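You operate a simulated robot arm through the tools that you are given. There is no shell and no other tool. Be economical: measure what you need, move in short steps, check, and stop when the job is done.

The job below is to be done with a simulated two-armed robot. You get a single attempt, and the scene is never put back.

## Task
Carry the wide lid to the build bench; turn the table to yellow.
Fine: lid by both handles, laid square between mat and clamp; the round table's mark at the pointer; orange lever freed, locked again after; blue slide run in.

It is judged by the outcome, as a careful person would: the job done as asked, and still so three seconds after it is handed in. It fails if anything else is knocked over, pushed out of place, dropped, spilled or broken. Lids that push on must go on centred and level and be pressed home; caps that screw on are set level and turned clockwise until they are tight.

## Robot
Two 6-joint arms with two-finger parallel grippers on one trunk, on a base that drives. Base frame: it is fixed to the floor where the robot stands at the start and does not move with it; the origin is under the middle of the robot, x ahead of it, y to its left, z up; the surface under the hand at the start is at about z = 800. Lengths are in mm, angles in rad, forces in N, time in s.
The left shoulder is at the start at [80, 216, 1584], the right one opposite. With the tool pointing down near the work surface each hand reaches from about 100 to 660 mm from the robot's upright axis, wherever it stands, measured 20 degrees to its own side. Places, roughly: bench between the black mat and the grey clamp [-1400, 400, 800]; blue slide on the green base [500, -200, 800]; orange lever on the green base [400, -100, 800]; round table on the green base [500, 0, 800]. Payload 3.43 kg a hand.
Tool frame (each hand has its own): the origin (TCP) lies between the finger pads and is the grasp point; the fingertips stand 30 mm ahead of it; z points along the fingers, y is the line along which they close. The gripper opens to 94 mm. The fingers are 28 mm wide and 10 mm thick; the gripper's body (50 by 96 mm) begins 55 mm behind the TCP.
Orientation is told as [roll, pitch, yaw] about the base's x, y, z axes, in that order, counted from this pose: with the fingers straight down and closing along the base's y, the tool's x points along the base's -x, its y along +y and its z along -z.

## Interface
- The arms move only by the tool drive_tool. It takes "left_plan", "right_plan" or both (then of equal length, played together; a hand with none holds still); each is a list of rows, each an object of numbers (a shift or turn left out is 0, a gripper value left out holds the last): "tx", "ty", "tz": the shift along the tool's x, y, z in m; "wx", "wy", "wz": the turn, a rotation vector about the tool's x, y, z in rad; "grip": the opening, from 0 (shut) to 1 (fully open). In form: [{"tx": .., "ty": .., "tz": .., "wx": .., "wy": .., "wz": .., "grip": ..}, ...]. A call has 1 to 20 rows; each row shifts and turns the commanded pose from where the row before left it, along the tool's axes as they then stand. A row lasts 0.2 s, in which the tool goes at most 50 mm and 0.15 rad; a call with a longer step from one row to the next is refused whole, and so is a gripper value outside its range. A pose out of reach is approached as far as the arm can. The call stops where the force on the tool passes 90 N (or 10 N more than at its start, if that is more) or the arm is blocked; 0.2 s more then pass. The fingers move at their own pace (about 72 mm/s each) and stop on an object; they squeeze with about 33 N. The grip force told is the motor's: it shows also when the fingers shut on nothing. Time passes only in rows, and 0.2 s behind the last, so rows that do not move let the fingers close. It gives the time, the measured TCP pose, the force on the tool (base axes), the opening and the grip force at its end, in the units of the frame above (readings bear some noise), with the torque about the TCP (base axes, N m) and any sound that the robot's microphone picked up.
- Cameras (640 x 400 px; columns grow to the right, rows downward): "scene" is now at [89.8, 15.8, 1723.9]; the picture's right is [0.26, -0.97, -0.00], its down [-0.87, -0.23, -0.43] and it looks along [0.42, 0.11, -0.90] (base axes); focal length 259 px, centre (320, 200). "left" rides on the left gripper at [76, -14, -103] in its tool frame; the picture's right is [0.18, 0.98, 0.00], its down [-0.75, 0.14, -0.64] and it looks along [-0.63, 0.12, 0.77] (tool axes); focal length 243 px, centre (320, 200). "right" rides on the right gripper at [76, 14, -102] in its tool frame; the picture's right is [-0.18, 0.98, 0.00], its down [-0.75, -0.14, -0.64] and it looks along [-0.63, -0.12, 0.77] (tool axes); focal length 243 px, centre (320, 200). There is no depth. A picture from a camera that has moved, and an enlarged one, comes with that camera's place and axes in the base frame and with its lens.
- capture(camera): a new picture of that camera. No time passes.
- slide_trunk(by): slides the trunk up (or, below 0, down) by that many mm; the arms and the scene camera ride with it, the base frame stays. It gives what a move gives, with no picture.
- roll_base(legs): drives the robot by 1 to 6 legs, each [ahead, left, turn to the left] in mm, mm and rad, along the robot's own axes; the way and the turn of a leg run together, so that a leg with both is an arc; at most 1500 mm and 3.142 rad a leg. The arms and the cameras ride along, it lands a little off, and it stops where it bumps. It gives what a move gives.
- aim_head(pan, tilt): turns the head with the scene camera to pan (to the left, within 1.501 rad either way) and tilt (down, from -0.506 to 1.204), counted from straight ahead of the robot. It gives what a move gives.
- inspect(camera, box): a new picture of the part [left, top, right, bottom] of that camera's present view, enlarged. No time passes.
- hand_in(): hands the job in; it is judged then, once.

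Work in short steps. Places have to be worked out from the pictures, the camera data and where the tool is seen: move nearer, look again, correct. Check each grasp and each placing, and mend what went wrong. You have 120 turns and 92 pictures in all, those below and enlarged ones among them. Open the grippers and draw the arms clear of the work before you hand the job in, unless the task says otherwise; then end with one line.

The tools are called after ">>>" as a command line: name --argument value ..., lists and objects as JSON in quotes. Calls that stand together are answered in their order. drive_tool: Moves the arms, as the interface text tells. Its arguments: {"type":"object","properties":{"left_plan":{"type":"array"},"right_plan":{"type":"array"}},"required":[]} The other tools are called the same way: slide_trunk (by) slides the trunk up or down; roll_base (legs) drives the base; aim_head (pan, tilt) turns the head that bears the scene camera; capture (camera) takes a picture; inspect (camera, box) takes an enlarged picture of a part of a camera's view; hand_in () hands the job in.

At the start:

```text
t: 0.0
left_tcp_pos: [564.6, 44.5, 1081.8]
left_tcp_rot: [-0.001, -0.003, -0.001]
left_wrist_force: [-0.1, 0.6, -0.1]
left_ft_torque: [-0.01, -0.03, 0.01]
left_width: 94.3
left_gripper_force: 0.0
right_tcp_pos: [386.5, -252.0, 1000.3]
right_tcp_rot: [0.0, 0.001, 0.0]
right_wrist_force: [0.0, -0.6, -0.3]
right_ft_torque: [0.0, 0.02, 0.01]
right_width: 94.0
right_gripper_force: 0.1
trunk travel left (down, up): [-814.0, 26.0]
robot x, y, heading: [-0.4, -2.0, 0.001]
head pan, tilt: [0.264, 1.126]
```

scene: 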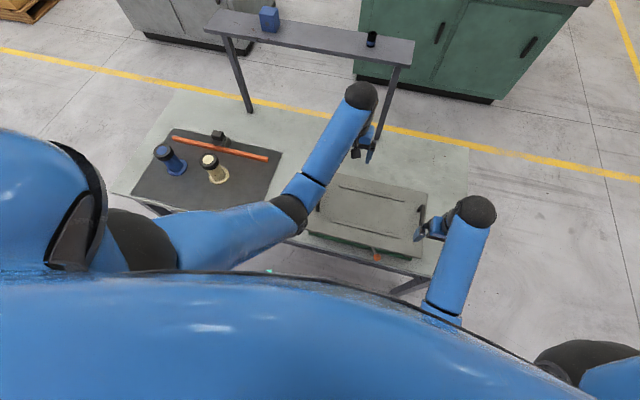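
right: 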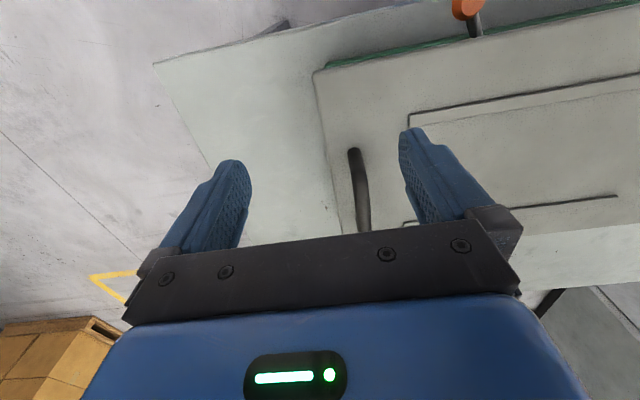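
left: 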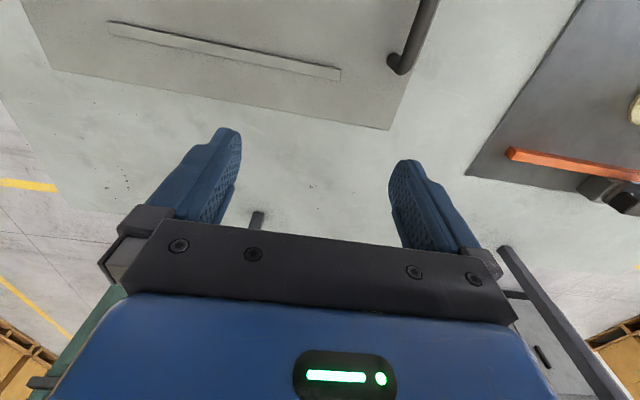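

The lid sits over the green base, with a handle at each end. I'll look at it enlarged first.

>>> inspect --camera "scene" --box '[260, 140, 460, 290]'

>>> inspect --camera "right" --box '[300, 0, 640, 240]'

```text
2.67 times, centred on (360, 215) of scene
camera zoom: at [89.8, 15.8, 1723.9], right [0.26, -0.97, 0.0], down [-0.87, -0.23, -0.43], along [0.42, 0.11, -0.9], focal length 690 px, centre (213, 160)
```

zoom: 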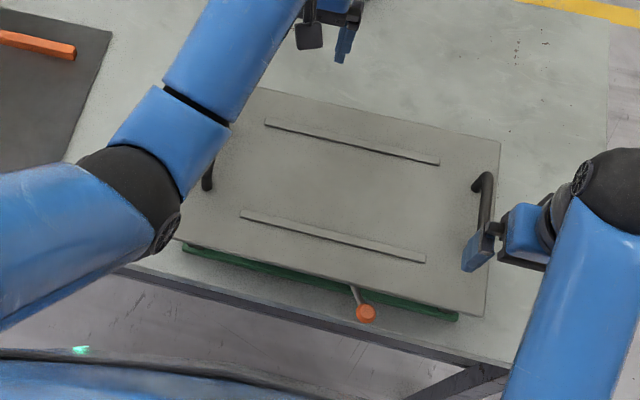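

```text
1.67 times, centred on (470, 120) of right
camera zoom: at [308.9, -237.1, 1102.1], right [0.18, 0.98, 0.0], down [0.75, -0.14, 0.64], along [0.63, -0.12, -0.77], focal length 404 px, centre (70, 333)
```

zoom: 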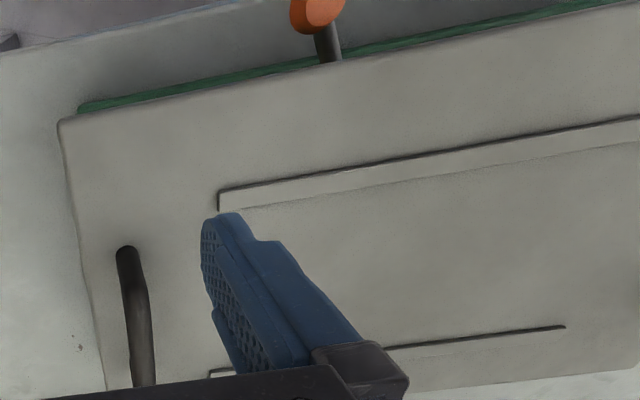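

The lid top is at about z≈910, x 350..593, y −250..132. The handle bars run along x at y≈107 and y≈−224, centred at x≈470. I'll bring both hands above them and look.

>>> drive_tool --left_plan '[{"tx": 0.032, "ty": 0.021, "tz": 0.01}, {"tx": 0.032, "ty": 0.021, "tz": 0.02}, {"tx": 0.03, "ty": 0.0205, "tz": 0.02}, {"tz": 0.02}, {}]' --right_plan '[{"tz": -0.02}, {"tx": -0.03, "ty": 0.01}, {"tx": -0.03, "ty": 0.01}, {"tx": -0.0235, "ty": 0.008, "tz": 0.01}, {}]'

>>> capture --camera "left"

>>> capture --camera "right"

>>> inspect --camera "scene" --box '[260, 140, 460, 290]'

```text
t: 1.2
left_tcp_pos: [474.9, 103.9, 1002.9]
left_tcp_rot: [0.001, -0.005, 0.0]
left_wrist_force: [-0.2, 0.3, -0.1]
left_ft_torque: [0.01, -0.01, -0.01]
left_width: 94.0
left_gripper_force: 0.0
left hand out of reach, approached as far as the arm can: row 1
right_tcp_pos: [468.8, -223.3, 1006.8]
right_tcp_rot: [0.001, 0.001, -0.001]
right_wrist_force: [0.0, 0.4, 0.0]
right_ft_torque: [-0.01, 0.02, -0.04]
right_width: 94.0
right_gripper_force: 0.0
right hand out of reach, approached as far as the arm can: row 1
trunk travel left (down, up): [-814.0, 26.0]
robot x, y, heading: [-6.1, 6.0, 0.003]
head pan, tilt: [0.264, 1.126]
```

```text
86 pictures are left
camera left: at [398.5, 91.9, 1106.6], right [-0.18, 0.98, 0.0], down [0.75, 0.14, 0.64], along [0.63, 0.12, -0.77], focal length 243 px, centre (320, 200)
```

left: 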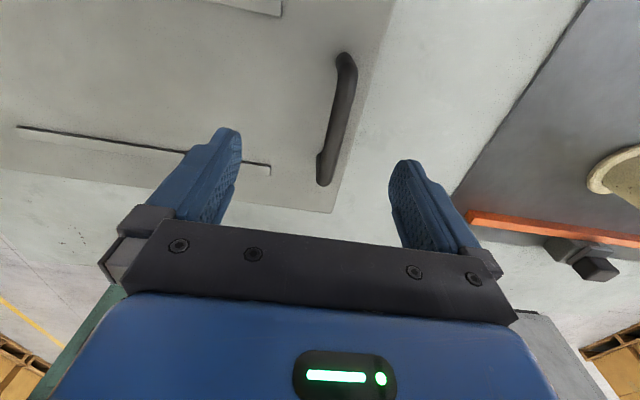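

```text
85 pictures are left
camera right: at [392.0, -209.5, 1109.3], right [0.18, 0.98, 0.0], down [0.75, -0.14, 0.64], along [0.63, -0.12, -0.77], focal length 243 px, centre (320, 200)
```

right: 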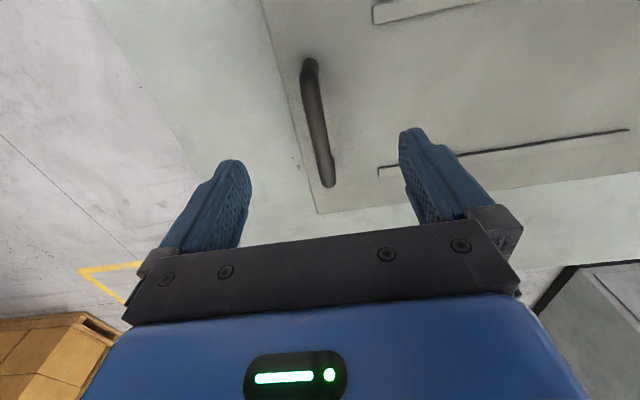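

```text
2.67 times, centred on (360, 215) of scene
camera zoom: at [89.8, 15.5, 1724.0], right [0.26, -0.97, 0.0], down [-0.87, -0.23, -0.43], along [0.42, 0.11, -0.9], focal length 690 px, centre (213, 160)
```

zoom: 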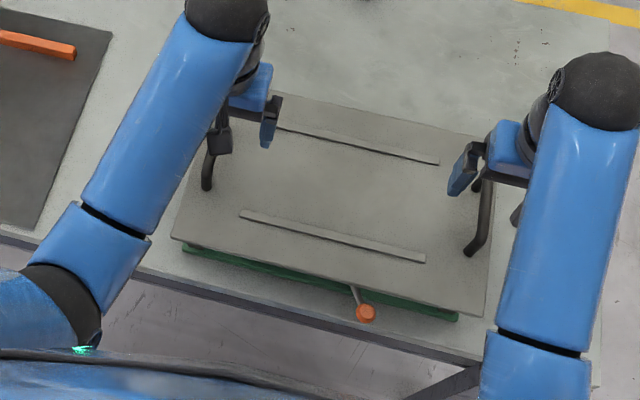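

The pictures put the left bar at about (473, 116) and the right bar at about (472, −225), bar z≈930, plate z≈890–910. I'll centre the hands and go down to TCP z≈945, then look.

>>> drive_tool --left_plan '[{"ty": 0.012, "tx": 0.002}, {"tz": 0.02}, {"tz": 0.02}, {"tz": 0.018}, {}]' --right_plan '[{"ty": -0.002, "tx": -0.004}, {"tz": 0.02}, {"tz": 0.02}, {"tz": 0.022}, {}]'

>>> capture --camera "left"

>>> capture --camera "right"

>>> inspect --camera "scene" --box '[260, 140, 460, 290]'

```text
t: 2.4
left_tcp_pos: [473.6, 117.8, 944.6]
left_tcp_rot: [0.001, -0.001, -0.002]
left_wrist_force: [0.5, -0.4, -0.5]
left_ft_torque: [-0.01, 0.03, 0.01]
left_width: 93.6
left_gripper_force: 0.0
right_tcp_pos: [473.8, -226.4, 944.8]
right_tcp_rot: [0.002, 0.002, -0.002]
right_wrist_force: [0.6, -1.0, 0.7]
right_ft_torque: [0.02, 0.02, -0.01]
right_width: 94.1
right_gripper_force: 0.1
trunk travel left (down, up): [-814.0, 26.0]
robot x, y, heading: [-1.5, 1.0, 0.002]
head pan, tilt: [0.264, 1.126]
```

```text
83 pictures are left
camera left: at [397.1, 104.4, 1048.1], right [-0.18, 0.98, 0.0], down [0.75, 0.14, 0.64], along [0.63, 0.12, -0.77], focal length 243 px, centre (320, 200)
```

left: 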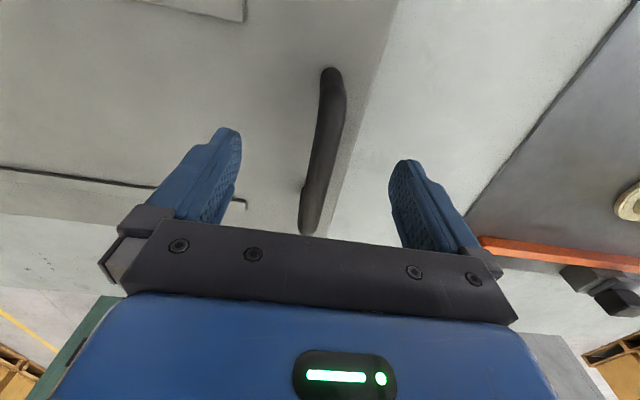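

```text
82 pictures are left
camera right: at [396.0, -211.6, 1047.6], right [0.18, 0.98, 0.0], down [0.75, -0.14, 0.64], along [0.63, -0.12, -0.77], focal length 243 px, centre (320, 200)
```

right: 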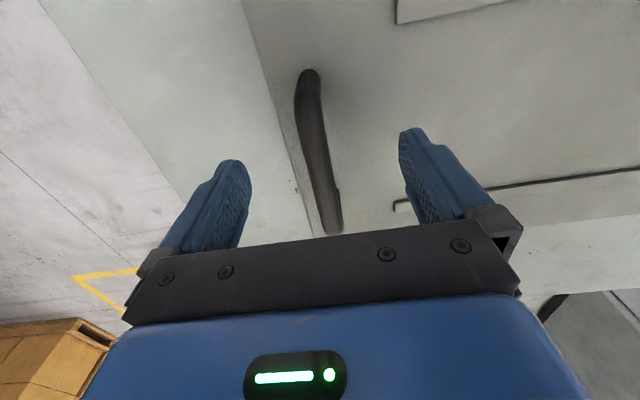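

```text
2.67 times, centred on (360, 215) of scene
camera zoom: at [90.1, 16.0, 1723.9], right [0.26, -0.97, 0.0], down [-0.87, -0.23, -0.43], along [0.42, 0.11, -0.9], focal length 690 px, centre (213, 160)
```

zoom: 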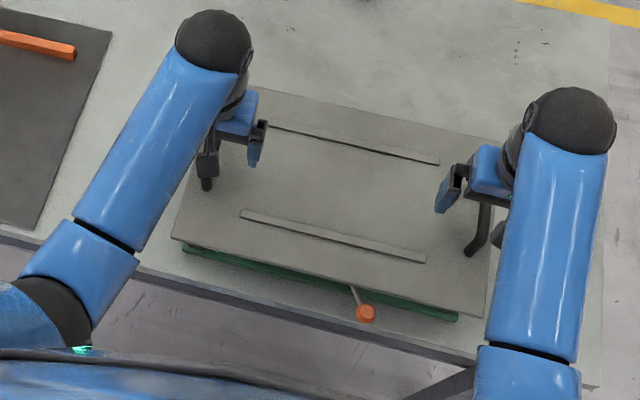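

The bars sit centred between the fingers. I'll go down 20 mm more and read the forces for contact.

>>> drive_tool --left_plan '[{"tz": 0.007}, {"tz": 0.007}, {"tz": 0.006}, {}]' --right_plan '[{"tz": 0.007}, {"tz": 0.007}, {"tz": 0.006}, {}]'

>>> capture --camera "right"

>>> inspect --camera "scene" --box '[310, 160, 450, 260]'

```text
t: 3.4
left_tcp_pos: [472.8, 118.9, 924.8]
left_tcp_rot: [0.0, -0.001, 0.001]
left_wrist_force: [-0.2, -1.4, 0.1]
left_ft_torque: [0.0, -0.02, 0.0]
left_width: 94.1
left_gripper_force: 0.0
right_tcp_pos: [472.9, -226.9, 923.9]
right_tcp_rot: [0.0, 0.0, 0.0]
right_wrist_force: [0.2, -1.0, 0.1]
right_ft_torque: [0.02, 0.01, 0.0]
right_width: 93.8
right_gripper_force: 0.1
trunk travel left (down, up): [-814.0, 26.0]
robot x, y, heading: [-1.3, -1.8, -0.003]
head pan, tilt: [0.264, 1.126]
```

```text
80 pictures are left
camera right: at [396.0, -211.2, 1026.7], right [0.18, 0.98, 0.0], down [0.75, -0.14, 0.64], along [0.63, -0.12, -0.77], focal length 243 px, centre (320, 200)
```

right: 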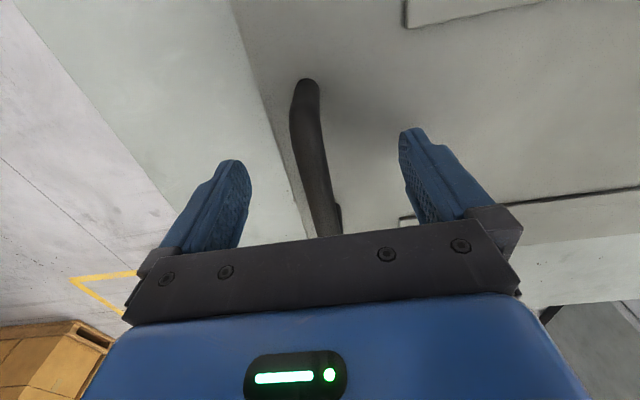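

```text
4.00 times, centred on (380, 210) of scene
camera zoom: at [89.8, 15.8, 1723.9], right [0.26, -0.97, 0.0], down [-0.87, -0.23, -0.43], along [0.42, 0.11, -0.9], focal length 1036 px, centre (80, 160)
```

zoom: 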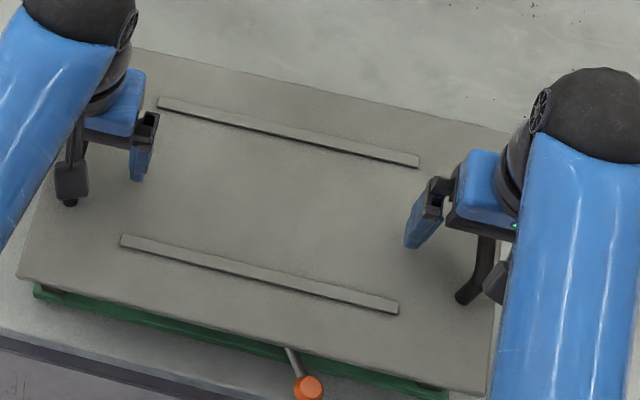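

No contact yet, and the bars appear to be at pad height. I'll close both grippers and wait.

>>> drive_tool --left_plan '[{"grip": 0}, {}, {}, {}, {}]' --right_plan '[{"grip": 0}, {}, {}, {}, {}]'

>>> capture --camera "right"

>>> capture --camera "left"

```text
t: 4.6
left_tcp_pos: [473.6, 119.1, 925.7]
left_tcp_rot: [-0.002, -0.002, -0.001]
left_wrist_force: [0.4, -5.8, -0.5]
left_ft_torque: [-0.01, 0.07, 0.0]
left_width: 18.2
left_gripper_force: 33.3
right_tcp_pos: [472.9, -225.7, 925.0]
right_tcp_rot: [0.0, 0.001, 0.0]
right_wrist_force: [-0.2, 4.4, 0.6]
right_ft_torque: [-0.01, -0.06, 0.0]
right_width: 17.9
right_gripper_force: 32.9
trunk travel left (down, up): [-814.0, 26.0]
robot x, y, heading: [-1.4, 1.4, -0.001]
head pan, tilt: [0.264, 1.126]
```

```text
78 pictures are left
camera right: at [396.0, -211.1, 1026.8], right [0.18, 0.98, 0.0], down [0.75, -0.14, 0.64], along [0.63, -0.12, -0.77], focal length 243 px, centre (320, 200)
```

right: 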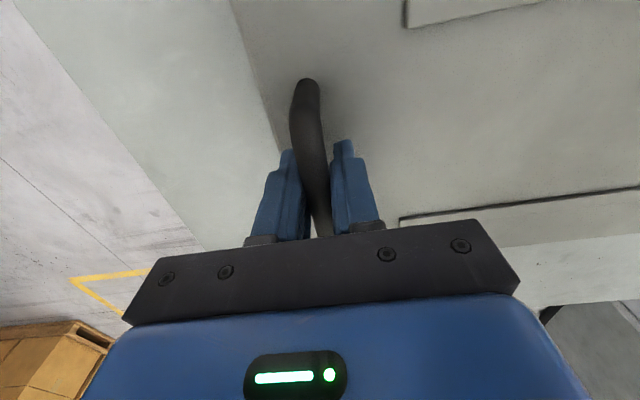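

```text
77 pictures are left
camera left: at [396.2, 104.3, 1028.1], right [-0.18, 0.98, 0.0], down [0.75, 0.14, 0.64], along [0.63, 0.12, -0.77], focal length 243 px, centre (320, 200)
```

left: 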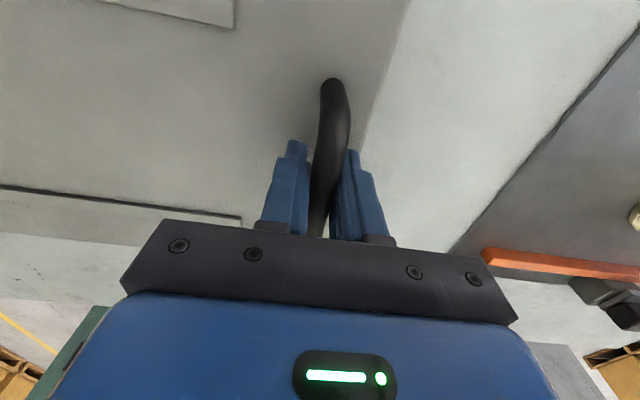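

Both grippers hold an 18 mm bar. Now a small lift to weigh the lid.

>>> drive_tool --left_plan '[{"tz": -0.004}, {"tz": -0.004}, {"tz": -0.004}, {"tz": -0.004}, {"tz": -0.004}, {}]' --right_plan '[{"tz": -0.004}, {"tz": -0.004}, {"tz": -0.004}, {"tz": -0.004}, {"tz": -0.004}, {}]'

>>> capture --camera "scene"

```text
t: 6.0
left_tcp_pos: [472.5, 118.6, 946.1]
left_tcp_rot: [-0.001, -0.002, -0.001]
left_wrist_force: [0.3, -0.5, -0.3]
left_ft_torque: [-0.03, -0.13, 0.15]
left_width: 13.4
left_gripper_force: 33.1
right_tcp_pos: [472.2, -227.4, 944.7]
right_tcp_rot: [-0.001, -0.003, 0.0]
right_wrist_force: [-0.2, -0.5, 2.6]
right_ft_torque: [0.01, -0.06, 0.11]
right_width: 13.4
right_gripper_force: 32.5
trunk travel left (down, up): [-814.0, 26.0]
robot x, y, heading: [1.9, -0.6, -0.0]
head pan, tilt: [0.264, 1.126]
```

```text
76 pictures are left
camera scene: at [89.2, 15.8, 1724.1], right [0.26, -0.97, 0.0], down [-0.87, -0.23, -0.43], along [0.42, 0.11, -0.9], focal length 259 px, centre (320, 200)
```

scene: 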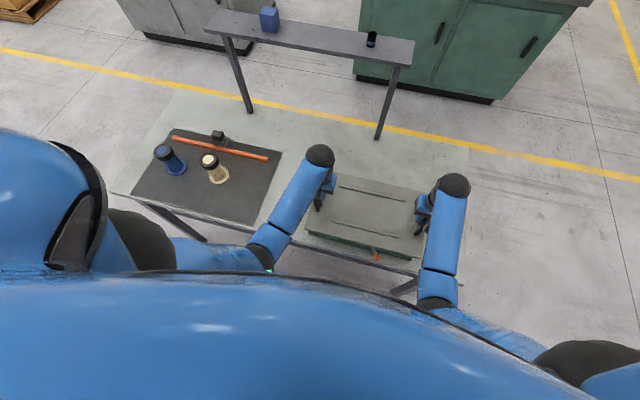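

The fingers slid up the round bar, so it is lower, with its centre at about z 910. I'll open, go down to about 915 with small steps and regrip.

>>> drive_tool --left_plan '[{"grip": 0.6}, {}, {"tz": 0.008}, {"tz": 0.008}, {"tz": 0.008}, {"tz": 0.006}, {}]' --right_plan '[{"grip": 0.6}, {}, {"tz": 0.008}, {"tz": 0.008}, {"tz": 0.008}, {"tz": 0.006}, {}]'

>>> inspect --camera "scene" --box '[300, 160, 460, 270]'

```text
t: 7.6
left_tcp_pos: [472.5, 118.4, 915.3]
left_tcp_rot: [-0.001, -0.002, 0.0]
left_wrist_force: [0.0, -0.1, 0.5]
left_ft_torque: [-0.01, -0.01, 0.0]
left_width: 56.2
left_gripper_force: 0.2
right_tcp_pos: [473.5, -224.8, 914.5]
right_tcp_rot: [0.0, -0.001, 0.0]
right_wrist_force: [-0.1, -0.1, 0.4]
right_ft_torque: [-0.04, -0.01, 0.01]
right_width: 56.4
right_gripper_force: 0.0
trunk travel left (down, up): [-814.0, 26.0]
robot x, y, heading: [-2.1, 0.3, 0.003]
head pan, tilt: [0.264, 1.126]
```

```text
3.64 times, centred on (380, 215) of scene
camera zoom: at [90.0, 15.9, 1723.9], right [0.26, -0.97, 0.0], down [-0.87, -0.23, -0.43], along [0.42, 0.11, -0.9], focal length 942 px, centre (102, 146)
```

zoom: 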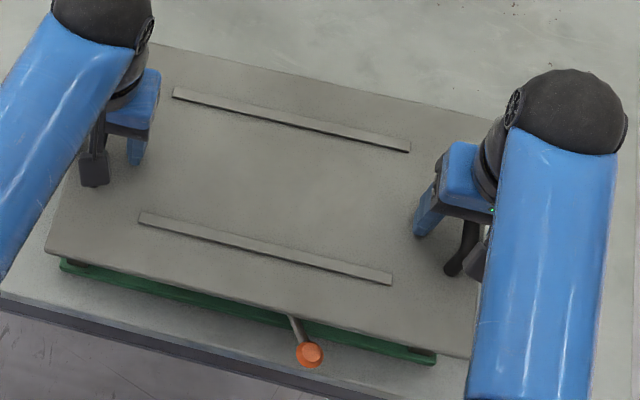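

Still no contact; I'll go 7 mm lower and grip again.

>>> drive_tool --left_plan '[{"tz": 0.004}, {"tz": 0.003}, {"grip": 0}, {}, {}, {}]' --right_plan '[{"tz": 0.004}, {"tz": 0.003}, {"grip": 0}, {}, {}, {}]'

>>> drive_tool --left_plan '[{"tz": -0.003}, {"tz": -0.003}, {"tz": -0.003}, {"tz": -0.003}, {}]' --right_plan '[{"tz": -0.003}, {"tz": -0.003}, {"tz": -0.003}, {"tz": -0.003}, {}]'

>>> inspect --camera "scene" --box '[300, 160, 460, 270]'

```text
t: 9.0
left_tcp_pos: [470.0, 118.2, 914.0]
left_tcp_rot: [-0.003, -0.017, 0.001]
left_wrist_force: [4.4, 9.6, 53.5]
left_ft_torque: [-0.11, 1.5, 0.2]
left_width: 18.3
left_gripper_force: 32.8
right_tcp_pos: [470.4, -226.2, 915.1]
right_tcp_rot: [-0.002, -0.015, -0.001]
right_wrist_force: [5.4, -10.4, 47.4]
right_ft_torque: [0.39, 1.35, 0.16]
right_width: 18.2
right_gripper_force: 33.2
trunk travel left (down, up): [-814.0, 26.0]
robot x, y, heading: [-0.9, 0.7, -0.002]
head pan, tilt: [0.264, 1.126]
```

```text
t: 10.2
left_tcp_pos: [472.8, 118.7, 918.1]
left_tcp_rot: [-0.001, 0.001, 0.0]
left_wrist_force: [1.1, 8.3, -4.9]
left_ft_torque: [-0.09, -0.89, 0.27]
left_width: 18.2
left_gripper_force: 33.1
right_tcp_pos: [472.1, -224.4, 918.2]
right_tcp_rot: [0.0, 0.005, 0.0]
right_wrist_force: [-1.8, -8.6, -4.1]
right_ft_torque: [0.08, 0.94, 0.25]
right_width: 18.4
right_gripper_force: 33.1
trunk travel left (down, up): [-814.0, 26.0]
robot x, y, heading: [2.6, -3.2, -0.002]
head pan, tilt: [0.264, 1.126]
```

```text
3.64 times, centred on (380, 215) of scene
camera zoom: at [91.1, 16.3, 1723.5], right [0.26, -0.97, 0.0], down [-0.87, -0.23, -0.43], along [0.41, 0.11, -0.9], focal length 942 px, centre (102, 146)
```

zoom: 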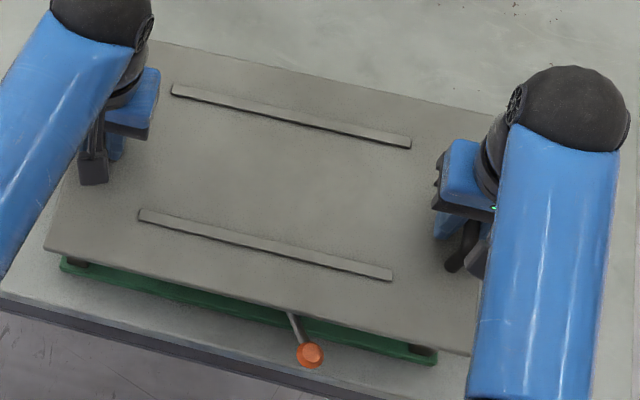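

Now the tips reached the plate (plate z≈884), and there is a load on both hands. I'll lift 15 mm more.

>>> drive_tool --left_plan '[{"tz": -0.004}, {"tz": -0.004}, {"tz": -0.004}, {"tz": -0.004}, {}, {}]' --right_plan '[{"tz": -0.004}, {"tz": -0.004}, {"tz": -0.004}, {"tz": -0.004}, {}, {}]'

>>> inspect --camera "scene" --box '[300, 160, 460, 270]'

```text
t: 11.6
left_tcp_pos: [473.3, 118.6, 935.6]
left_tcp_rot: [-0.002, -0.001, 0.0]
left_wrist_force: [1.1, -4.1, -4.0]
left_ft_torque: [0.08, 0.06, 0.35]
left_width: 18.1
left_gripper_force: 33.0
right_tcp_pos: [474.8, -226.8, 935.9]
right_tcp_rot: [0.0, -0.001, 0.0]
right_wrist_force: [-1.5, 4.7, -4.6]
right_ft_torque: [-0.12, 0.03, 0.3]
right_width: 17.8
right_gripper_force: 32.9
trunk travel left (down, up): [-814.0, 26.0]
robot x, y, heading: [0.0, -2.3, -0.005]
head pan, tilt: [0.264, 1.126]
```

```text
3.64 times, centred on (380, 215) of scene
camera zoom: at [91.3, 15.7, 1723.8], right [0.26, -0.97, 0.0], down [-0.87, -0.23, -0.43], along [0.41, 0.11, -0.9], focal length 942 px, centre (102, 146)
```

zoom: 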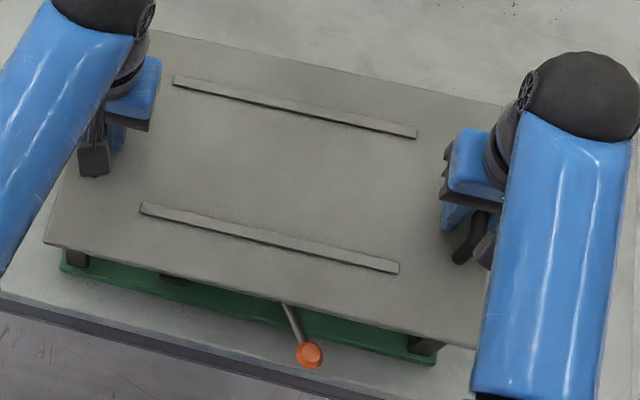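

The lid is free and level (about 0.9 kg). I'll lift it 120 mm higher.

>>> drive_tool --left_plan '[{"tz": -0.012}, {"tz": -0.012}, {"tz": -0.012}, {"tz": -0.012}, {"tz": -0.012}, {"tz": -0.012}, {"tz": -0.012}, {"tz": -0.012}, {"tz": -0.012}, {"tz": -0.012}, {}]' --right_plan '[{"tz": -0.012}, {"tz": -0.012}, {"tz": -0.012}, {"tz": -0.012}, {"tz": -0.012}, {"tz": -0.012}, {"tz": -0.012}, {"tz": -0.012}, {"tz": -0.012}, {"tz": -0.012}, {}]'

>>> aim_head --pan 0 --tilt 1.0

>>> capture --camera "scene"

```text
t: 14.0
left_tcp_pos: [477.9, 116.8, 1031.6]
left_tcp_rot: [-0.002, -0.004, 0.0]
left_wrist_force: [-0.3, 4.3, -5.1]
left_ft_torque: [0.11, 0.62, -0.08]
left_width: 18.4
left_gripper_force: 33.5
left hand out of reach, approached as far as the arm can: row 9, 10
right_tcp_pos: [475.9, -227.3, 1026.4]
right_tcp_rot: [0.0, -0.001, 0.0]
right_wrist_force: [0.2, -4.4, -3.9]
right_ft_torque: [0.28, -0.48, -0.16]
right_width: 18.5
right_gripper_force: 33.0
right hand out of reach, approached as far as the arm can: row 8, 9, 10
trunk travel left (down, up): [-814.0, 26.0]
robot x, y, heading: [0.9, 2.2, 0.003]
head pan, tilt: [0.264, 1.126]
```

```text
t: 14.8
left_tcp_pos: [476.8, 117.9, 1031.4]
left_tcp_rot: [-0.003, -0.005, -0.001]
left_wrist_force: [-0.4, 3.7, -5.7]
left_ft_torque: [0.05, 0.9, -0.04]
left_width: 18.1
left_gripper_force: 33.0
right_tcp_pos: [476.7, -225.4, 1025.9]
right_tcp_rot: [0.0, -0.002, -0.001]
right_wrist_force: [0.1, -4.1, -4.1]
right_ft_torque: [0.2, -0.78, -0.08]
right_width: 18.1
right_gripper_force: 33.3
trunk travel left (down, up): [-814.0, 26.0]
robot x, y, heading: [-1.7, 1.7, 0.002]
head pan, tilt: [0.0, 1.0]
```

```text
72 pictures are left
camera scene: at [101.7, -0.1, 1732.1], right [0.0, -1.0, 0.0], down [-0.84, 0.0, -0.54], along [0.54, 0.0, -0.84], focal length 259 px, centre (320, 200)
```

scene: 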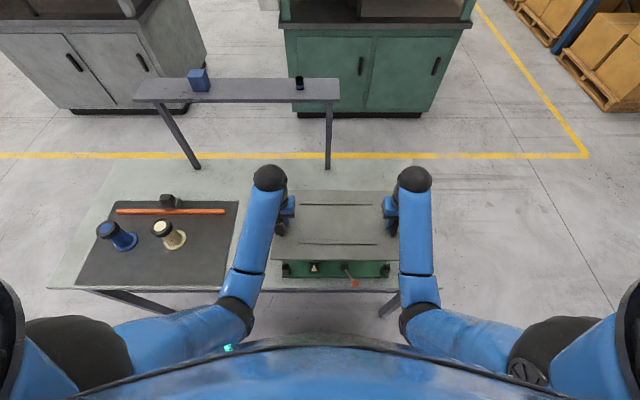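

Lid held, level to within a few mm, at z≈995. I'll back away 400 mm, then turn around to the left and look for the bench.

>>> roll_base --legs '[[-400, 0, 0], [0, 0, 1.5708], [0, 0, 1.5708]]'

>>> aim_head --pan 0 --tilt 0.7

>>> capture --camera "scene"

```text
t: 24.9
left_tcp_pos: [-879.5, -107.7, 1031.5]
left_tcp_rot: [-0.001, -0.005, 3.123]
left_wrist_force: [0.2, -0.2, -4.2]
left_ft_torque: [-0.01, -0.07, -0.04]
left_width: 18.3
left_gripper_force: 32.4
right_tcp_pos: [-871.2, 236.6, 1025.4]
right_tcp_rot: [-0.001, -0.001, 3.122]
right_wrist_force: [-0.7, 1.2, -4.7]
right_ft_torque: [-0.07, -0.03, -0.02]
right_width: 18.0
right_gripper_force: 32.8
trunk travel left (down, up): [-814.0, 26.0]
robot x, y, heading: [-400.5, 3.6, 3.119]
head pan, tilt: [0.0, 1.0]
```

```text
t: 25.7
left_tcp_pos: [-878.8, -107.9, 1032.7]
left_tcp_rot: [-0.001, -0.004, 3.122]
left_wrist_force: [0.0, 1.9, -4.6]
left_ft_torque: [-0.01, -0.02, -0.01]
left_width: 18.0
left_gripper_force: 33.1
right_tcp_pos: [-870.8, 237.0, 1026.6]
right_tcp_rot: [0.0, 0.0, 3.122]
right_wrist_force: [0.3, -1.0, -4.0]
right_ft_torque: [0.0, -0.1, 0.03]
right_width: 18.3
right_gripper_force: 33.0
trunk travel left (down, up): [-814.0, 26.0]
robot x, y, heading: [-398.4, -1.3, 3.122]
head pan, tilt: [0.0, 0.7]
```

```text
71 pictures are left
camera scene: at [-516.5, 3.3, 1755.4], right [0.02, 1.0, 0.0], down [0.65, -0.01, -0.76], along [-0.76, 0.01, -0.65], focal length 259 px, centre (320, 200)
```

scene: 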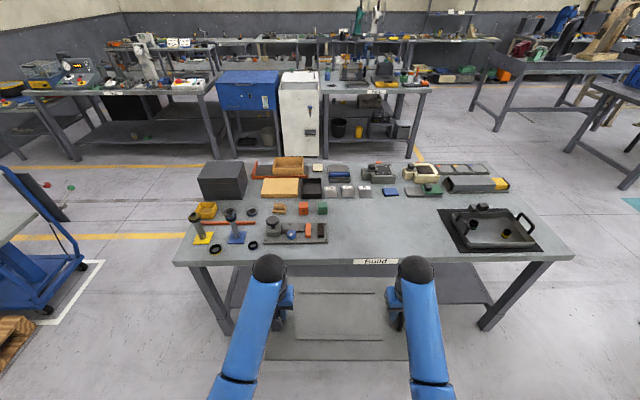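

I see the "Build" bench with a black mat at right and small grey items at left. I'll zoom in to identify the clamp and the free space.

>>> inspect --camera "scene" --box '[170, 150, 380, 280]'

>>> inspect --camera "scene" --box '[370, 150, 580, 280]'

```text
3.05 times, centred on (275, 215) of scene
camera zoom: at [-516.5, 3.3, 1755.4], right [0.02, 1.0, 0.0], down [0.65, -0.01, -0.76], along [-0.76, 0.01, -0.65], focal length 789 px, centre (457, 154)
```

zoom: 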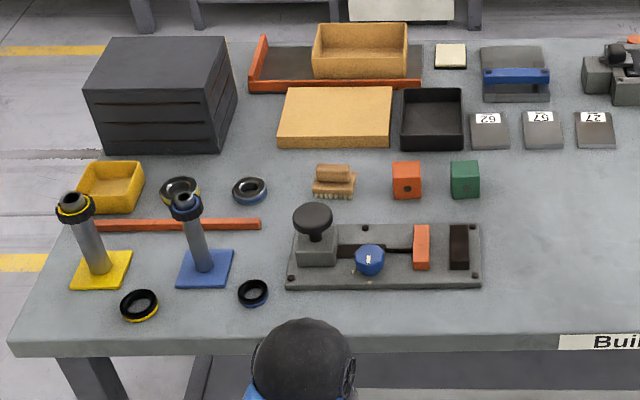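

```text
3.05 times, centred on (475, 215) of scene
camera zoom: at [-516.5, 3.3, 1755.4], right [0.02, 1.0, 0.0], down [0.65, -0.01, -0.76], along [-0.76, 0.01, -0.65], focal length 789 px, centre (-152, 154)
```

zoom: 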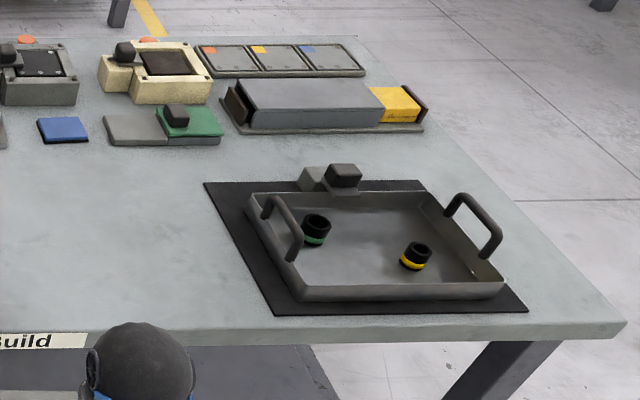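

The clamp is the grey fixture with the black knob; its right end is at y≈53. The mat's left edge is y≈653, the bench front edge x≈−1215, and the tiles at the back start at x≈−1645. So the lid should be centred near (−1400, 355). I'll square the heading, strafe, then go ahead.

>>> roll_base --legs '[[0, 0, 0.0196], [0, -301, 0], [465, 0, 0]]'

>>> aim_head --pan 0 --tilt 1.0

>>> capture --camera "scene"

```text
t: 30.4
left_tcp_pos: [-1332.5, 180.9, 1031.5]
left_tcp_rot: [-0.001, -0.005, -3.136]
left_wrist_force: [0.2, 0.8, -4.4]
left_ft_torque: [-0.02, -0.05, 0.01]
left_width: 18.4
left_gripper_force: 33.4
right_tcp_pos: [-1333.5, 526.2, 1027.3]
right_tcp_rot: [-0.001, -0.003, -3.136]
right_wrist_force: [-0.3, 0.1, -4.4]
right_ft_torque: [0.04, -0.05, 0.0]
right_width: 18.2
right_gripper_force: 33.1
trunk travel left (down, up): [-814.0, 26.0]
robot x, y, heading: [-859.0, 299.2, -3.134]
head pan, tilt: [0.0, 0.7]
```

```text
t: 31.2
left_tcp_pos: [-1335.7, 182.7, 1030.1]
left_tcp_rot: [-0.001, -0.005, -3.137]
left_wrist_force: [-0.2, 0.8, -4.6]
left_ft_torque: [-0.01, -0.04, -0.02]
left_width: 18.2
left_gripper_force: 33.0
right_tcp_pos: [-1336.0, 526.2, 1026.0]
right_tcp_rot: [0.0, 0.0, -3.138]
right_wrist_force: [0.3, -1.2, -4.5]
right_ft_torque: [0.0, -0.1, -0.02]
right_width: 18.0
right_gripper_force: 33.1
trunk travel left (down, up): [-814.0, 26.0]
robot x, y, heading: [-860.5, 296.8, -3.135]
head pan, tilt: [0.0, 1.0]
```

```text
68 pictures are left
camera scene: at [-960.8, 301.2, 1732.1], right [-0.01, 1.0, 0.0], down [0.84, 0.0, -0.54], along [-0.54, 0.0, -0.84], focal length 259 px, centre (320, 200)
```

scene: 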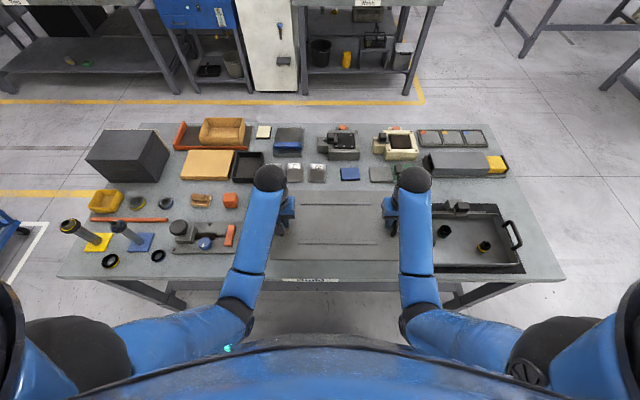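

The base is in place: hands at x≈−1335, y 182/526, so the lid centre is y≈354. I'll lower by 80 mm and check where the hands really go.

>>> drive_tool --left_plan '[{"tz": 0.01}, {"tz": 0.01}, {"tz": 0.01}, {"tz": 0.01}, {"tz": 0.01}, {"tz": 0.01}, {"tz": 0.01}, {"tz": 0.01}, {}]' --right_plan '[{"tz": 0.01}, {"tz": 0.01}, {"tz": 0.01}, {"tz": 0.01}, {"tz": 0.01}, {"tz": 0.01}, {"tz": 0.01}, {"tz": 0.01}, {}]'

```text
t: 33.2
left_tcp_pos: [-1334.1, 180.7, 951.5]
left_tcp_rot: [0.001, -0.005, -3.134]
left_wrist_force: [-1.2, -9.8, -5.2]
left_ft_torque: [0.15, 0.03, 0.16]
left_width: 18.1
left_gripper_force: 32.8
right_tcp_pos: [-1337.1, 524.4, 946.1]
right_tcp_rot: [-0.001, 0.001, -3.137]
right_wrist_force: [0.8, 10.1, -4.9]
right_ft_torque: [-0.2, -0.11, 0.2]
right_width: 18.3
right_gripper_force: 32.9
trunk travel left (down, up): [-814.0, 26.0]
robot x, y, heading: [-860.4, 300.6, -3.134]
head pan, tilt: [0.0, 1.0]
```

Tracking is fine. I'll go forward about 64 mm, level the hands, and go down 50 mm more.

>>> drive_tool --left_plan '[{"tx": -0.017, "tz": 0.001}, {"tx": -0.017, "tz": 0.001}, {"tx": -0.016, "tz": 0.001}, {"tx": -0.016, "tz": 0.002}, {"tz": 0.01}, {"tz": 0.01}, {"tz": 0.01}, {"tz": 0.01}, {"tz": 0.01}, {}]' --right_plan '[{"tx": -0.016}, {"tx": -0.016}, {"tx": -0.016}, {"tx": -0.015}, {"tz": 0.01}, {"tz": 0.01}, {"tz": 0.01}, {"tz": 0.01}, {"tz": 0.01}, {}]'

>>> capture --camera "scene"

>>> capture --camera "left"

>>> capture --camera "right"

```text
t: 35.5
left_tcp_pos: [-1401.3, 180.5, 896.1]
left_tcp_rot: [-0.002, -0.006, -3.135]
left_wrist_force: [3.0, -21.7, -4.7]
left_ft_torque: [0.34, -0.28, -0.5]
left_width: 18.1
left_gripper_force: 33.6
right_tcp_pos: [-1399.1, 524.4, 896.1]
right_tcp_rot: [-0.002, 0.001, -3.138]
right_wrist_force: [-3.0, 21.2, -4.0]
right_ft_torque: [-0.36, 0.15, -0.45]
right_width: 18.2
right_gripper_force: 33.2
trunk travel left (down, up): [-814.0, 26.0]
robot x, y, heading: [-857.0, 303.1, -3.138]
head pan, tilt: [0.0, 1.0]
```

```text
67 pictures are left
camera scene: at [-960.7, 301.1, 1732.1], right [-0.01, 1.0, 0.0], down [0.84, 0.0, -0.54], along [-0.54, 0.0, -0.84], focal length 259 px, centre (320, 200)
```

scene: 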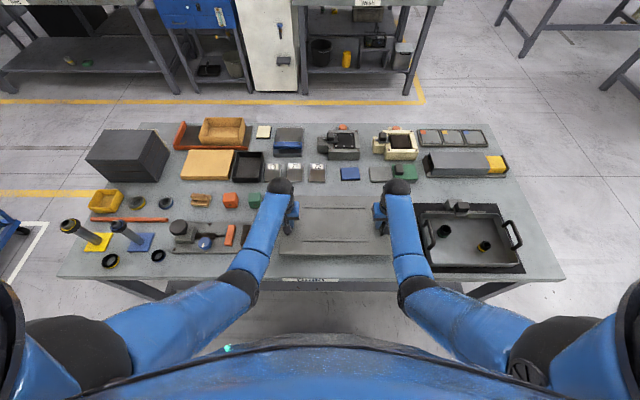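

```text
66 pictures are left
camera left: at [-1326.1, 196.0, 998.4], right [0.19, -0.98, 0.0], down [-0.75, -0.15, 0.65], along [-0.63, -0.12, -0.76], focal length 243 px, centre (320, 200)
```

left: 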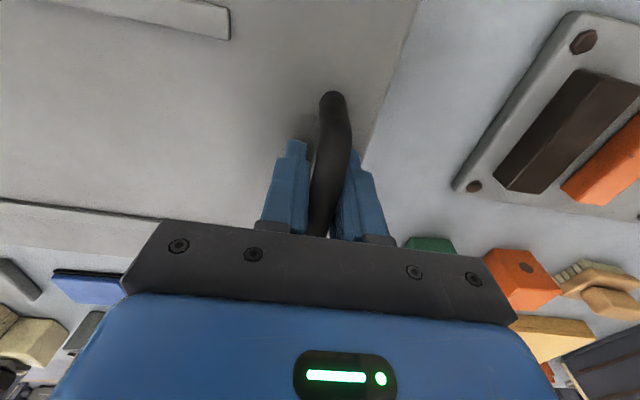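

```text
65 pictures are left
camera right: at [-1324.0, 511.3, 998.2], right [-0.18, -0.98, 0.0], down [-0.75, 0.14, 0.64], along [-0.63, 0.12, -0.77], focal length 243 px, centre (320, 200)
```

right: 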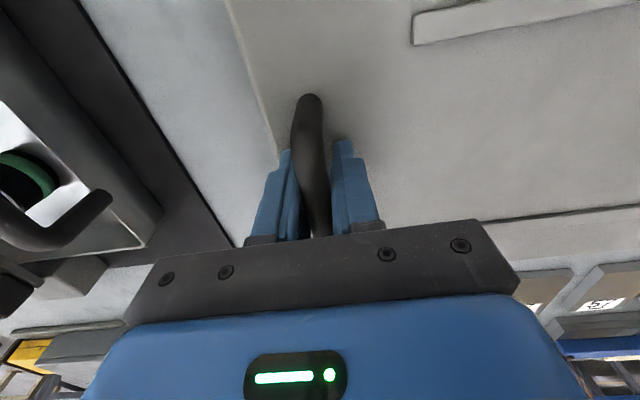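

The gaps are even: about 108 mm to the clamp and 103 mm to the mat. I'll relieve the sideways squeeze and lower slowly toward contact, expected near TCP z≈845.

>>> drive_tool --left_plan '[{"ty": 0.001, "tz": 0.008}, {"tz": 0.008}, {"tz": 0.008}, {"tz": 0.006}, {"tz": 0.004}, {"tz": 0.004}, {}]' --right_plan '[{"ty": -0.001, "tz": 0.008}, {"tz": 0.008}, {"tz": 0.008}, {"tz": 0.006}, {"tz": 0.004}, {"tz": 0.004}, {}]'

```text
t: 37.0
left_tcp_pos: [-1403.0, 181.5, 860.1]
left_tcp_rot: [-0.003, -0.008, -3.136]
left_wrist_force: [-0.4, 4.4, 7.2]
left_ft_torque: [-0.11, -0.78, -0.51]
left_width: 18.2
left_gripper_force: 33.0
right_tcp_pos: [-1398.9, 524.5, 860.4]
right_tcp_rot: [-0.001, -0.006, -3.137]
right_wrist_force: [-3.7, -2.6, 10.8]
right_ft_torque: [0.04, -0.7, -0.51]
right_width: 18.5
right_gripper_force: 33.2
trunk travel left (down, up): [-814.0, 26.0]
robot x, y, heading: [-857.3, 303.0, -3.137]
head pan, tilt: [0.0, 1.0]
```

Force has reversed, so the lid is touching down at about 860. I'll press 3 mm more to confirm, then look.

>>> drive_tool --left_plan '[{"tz": 0.0015}, {"tz": 0.0015}, {}]' --right_plan '[{"tz": 0.0015}, {"tz": 0.0015}, {}]'

>>> inspect --camera "scene" --box '[220, 170, 440, 300]'

```text
t: 37.9
left_tcp_pos: [-1402.2, 181.2, 860.3]
left_tcp_rot: [-0.003, -0.017, -3.136]
left_wrist_force: [-9.4, 4.1, 28.2]
left_ft_torque: [-0.01, -0.26, -0.53]
left_width: 18.0
left_gripper_force: 32.9
right_tcp_pos: [-1399.0, 525.8, 860.4]
right_tcp_rot: [-0.002, -0.01, -3.137]
right_wrist_force: [-9.0, -2.0, 28.7]
right_ft_torque: [0.03, -0.17, -0.47]
right_width: 18.1
right_gripper_force: 32.9
trunk travel left (down, up): [-814.0, 26.0]
robot x, y, heading: [-861.6, 304.2, -3.136]
head pan, tilt: [0.0, 1.0]
```

```text
2.91 times, centred on (330, 235) of scene
camera zoom: at [-954.5, 300.3, 1733.0], right [-0.01, 1.0, 0.0], down [0.84, 0.01, -0.54], along [-0.54, 0.0, -0.84], focal length 753 px, centre (291, 98)
```

zoom: 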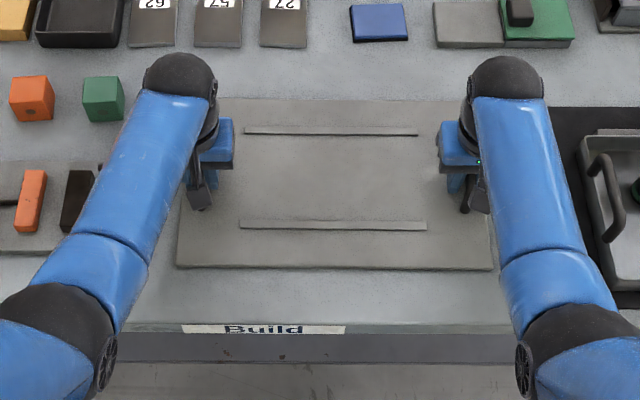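

The lid is down, square and centred. I'll relieve the press, open part-way and rise.

>>> drive_tool --left_plan '[{"tz": -0.003}, {"grip": 0.6}, {}, {}, {"tz": -0.01}, {"tz": -0.02}, {"tz": -0.03}, {"tz": -0.03}, {"tz": -0.03}, {}]' --right_plan '[{"tz": -0.003}, {"grip": 0.6}, {}, {}, {"tz": -0.01}, {"tz": -0.02}, {"tz": -0.03}, {"tz": -0.03}, {"tz": -0.03}, {}]'

>>> capture --camera "scene"

```text
t: 40.0
left_tcp_pos: [-1400.7, 180.0, 980.0]
left_tcp_rot: [-0.001, -0.005, -3.137]
left_wrist_force: [0.2, 0.1, 0.0]
left_ft_torque: [-0.01, -0.01, 0.04]
left_width: 56.2
left_gripper_force: 0.1
right_tcp_pos: [-1398.0, 524.3, 977.6]
right_tcp_rot: [0.001, 0.0, -3.137]
right_wrist_force: [0.6, 0.4, -0.1]
right_ft_torque: [-0.02, 0.0, -0.01]
right_width: 56.5
right_gripper_force: 0.1
trunk travel left (down, up): [-814.0, 26.0]
robot x, y, heading: [-857.9, 302.4, -3.134]
head pan, tilt: [0.0, 1.0]
```

```text
63 pictures are left
camera scene: at [-958.5, 301.0, 1732.2], right [-0.01, 1.0, 0.0], down [0.84, 0.0, -0.54], along [-0.54, 0.0, -0.84], focal length 259 px, centre (320, 200)
```

scene: 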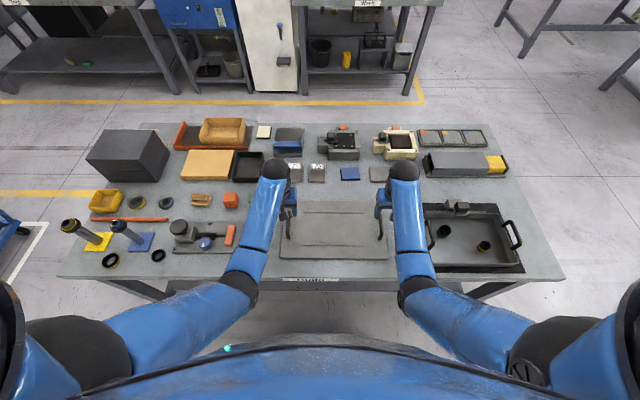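

The lid lies well. I'll drive back: reverse, strafe, turn around, and return near the green base.

>>> roll_base --legs '[[-460, 0, 0], [0, 301, 0], [0, 0, 1.568], [0, 0, 1.568], [330, 0, 0]]'

>>> capture --camera "scene"

```text
t: 53.9
left_tcp_pos: [474.7, 133.4, 980.8]
left_tcp_rot: [-0.004, -0.01, 0.013]
left_wrist_force: [0.6, 0.2, 0.0]
left_ft_torque: [0.0, -0.04, 0.04]
left_width: 56.4
left_gripper_force: 0.2
right_tcp_pos: [474.6, -211.6, 977.0]
right_tcp_rot: [0.0, -0.004, 0.015]
right_wrist_force: [0.1, 0.2, 0.4]
right_ft_torque: [0.01, 0.0, 0.0]
right_width: 56.3
right_gripper_force: 0.1
trunk travel left (down, up): [-814.0, 26.0]
robot x, y, heading: [-66.8, 7.0, 0.013]
head pan, tilt: [0.0, 1.0]
```

```text
62 pictures are left
camera scene: at [31.7, 8.4, 1732.5], right [0.01, -1.0, 0.0], down [-0.84, -0.01, -0.54], along [0.54, 0.01, -0.84], focal length 259 px, centre (320, 200)
```

scene: 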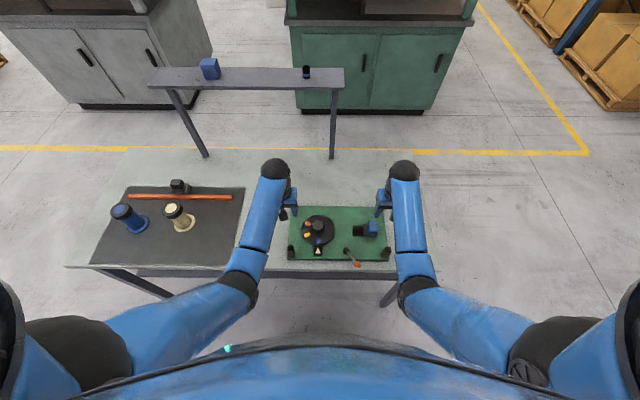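

>>> inspect --camera "scene" --box '[275, 190, 405, 275]'

```text
4.71 times, centred on (340, 232) of scene
camera zoom: at [31.7, 8.4, 1732.5], right [0.01, -1.0, 0.0], down [-0.84, -0.01, -0.54], along [0.54, 0.01, -0.84], focal length 1219 px, centre (226, 47)
```

zoom: 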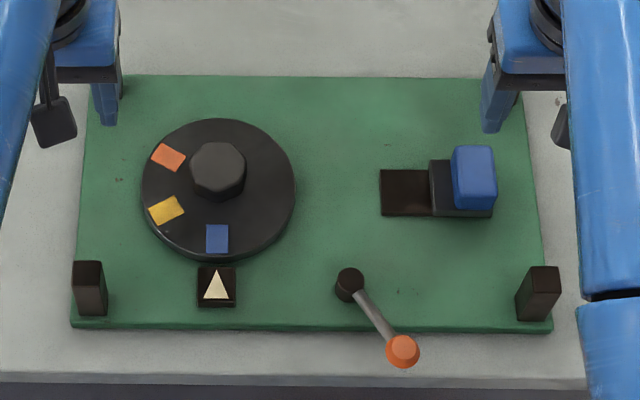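

Blue is now at the pointer and yellow sits one step (about 60°) clockwise from it, so the disc must turn about 60° counter-clockwise seen from above. The lever pivot is at about (392, −81) and its knob at about (333, −115). I'll move the right hand over for a close look.

>>> drive_tool --right_plan '[{"tx": 0.03, "ty": 0.035}, {"tx": 0.03, "ty": 0.035}, {"tx": 0.03, "ty": 0.03}, {}]' --left_plan '[{"grip": 1}, {}, {}, {}]'

>>> capture --camera "right"

>>> capture --camera "left"

```text
t: 54.9
left_tcp_pos: [476.2, 132.7, 978.9]
left_tcp_rot: [-0.001, -0.006, 0.012]
left_wrist_force: [-0.1, -0.3, 0.2]
left_ft_torque: [0.01, 0.01, 0.0]
left_width: 93.9
left_gripper_force: 0.0
right_tcp_pos: [386.8, -112.4, 978.1]
right_tcp_rot: [0.0, 0.0, 0.015]
right_wrist_force: [0.6, 0.6, -0.5]
right_ft_torque: [0.03, 0.0, 0.02]
right_width: 56.7
right_gripper_force: 0.0
trunk travel left (down, up): [-814.0, 26.0]
robot x, y, heading: [-66.2, 7.3, 0.015]
head pan, tilt: [0.0, 1.0]
```

```text
60 pictures are left
camera right: at [309.6, -99.5, 1081.3], right [0.17, 0.99, 0.0], down [0.76, -0.13, 0.64], along [0.63, -0.11, -0.77], focal length 243 px, centre (320, 200)
```

right: 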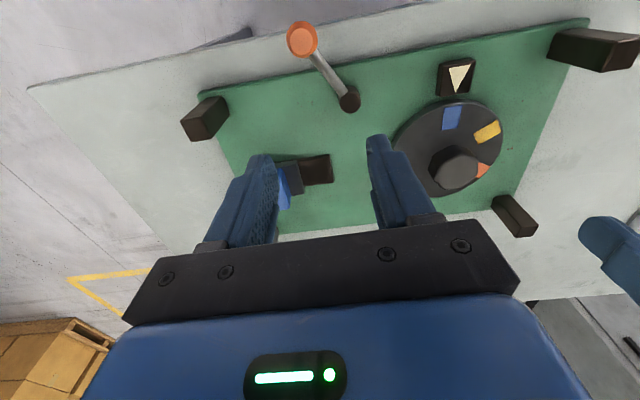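

```text
59 pictures are left
camera left: at [399.8, 118.5, 1082.3], right [-0.2, 0.98, 0.0], down [0.75, 0.15, 0.65], along [0.63, 0.13, -0.76], focal length 243 px, centre (320, 200)
```

left: 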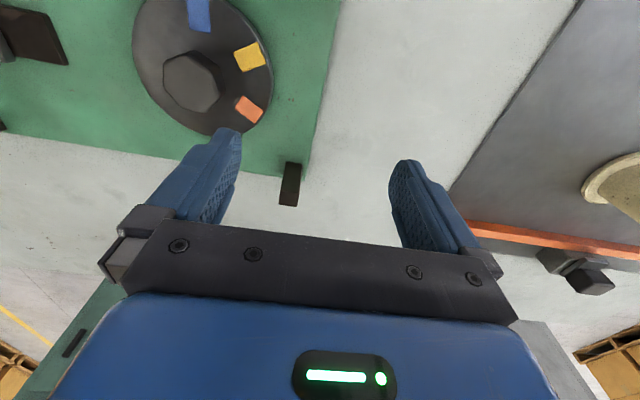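

I'll enlarge the lever and slide in the right view.

>>> inspect --camera "right" --box '[180, 0, 520, 212]'

```text
1.88 times, centred on (350, 106) of right
camera zoom: at [309.6, -99.5, 1081.3], right [0.17, 0.99, 0.0], down [0.76, -0.13, 0.64], along [0.63, -0.11, -0.77], focal length 457 px, centre (264, 377)
```

zoom: 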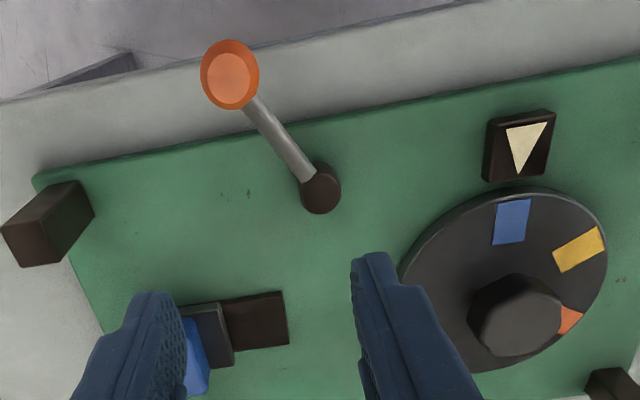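

The lever has a vertical pivot at (391, −82) and its knob (about 25 mm) is at (333, −117, 850), pointing at 211°. I'll put the right hand over the knob, yawed so the fingers close across the rod, and check before going down.

>>> drive_tool --right_plan '[{"tx": 0.027, "ty": -0.002, "wz": -0.13}, {"wz": -0.13}, {"wz": -0.13}, {"wz": -0.136}, {"tz": 0.02}, {"tz": 0.02}, {}]'

>>> capture --camera "right"

```text
t: 56.5
left_tcp_pos: [476.9, 133.6, 979.5]
left_tcp_rot: [-0.002, -0.005, 0.014]
left_wrist_force: [-0.2, 0.2, -0.2]
left_ft_torque: [0.01, -0.03, -0.02]
left_width: 94.0
left_gripper_force: 0.1
right_tcp_pos: [358.1, -115.4, 936.4]
right_tcp_rot: [-0.002, 0.001, 0.538]
right_wrist_force: [-0.3, -0.2, -0.2]
right_ft_torque: [0.0, 0.01, 0.01]
right_width: 56.2
right_gripper_force: 0.1
trunk travel left (down, up): [-814.0, 26.0]
robot x, y, heading: [-63.2, 5.4, 0.01]
head pan, tilt: [0.0, 1.0]
```

```text
57 pictures are left
camera right: at [284.7, -141.3, 1039.6], right [-0.35, 0.94, 0.0], down [0.72, 0.27, 0.64], along [0.6, 0.22, -0.77], focal length 243 px, centre (320, 200)
```

right: 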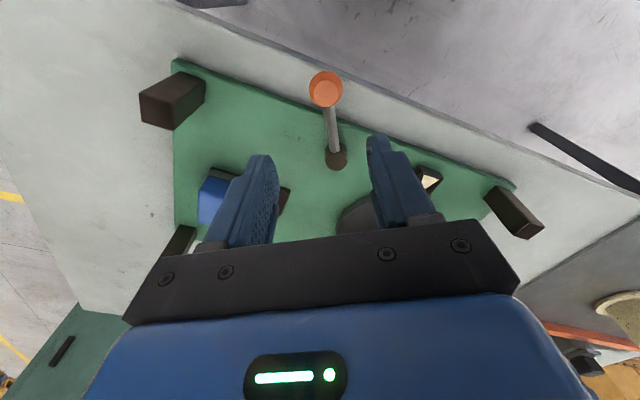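

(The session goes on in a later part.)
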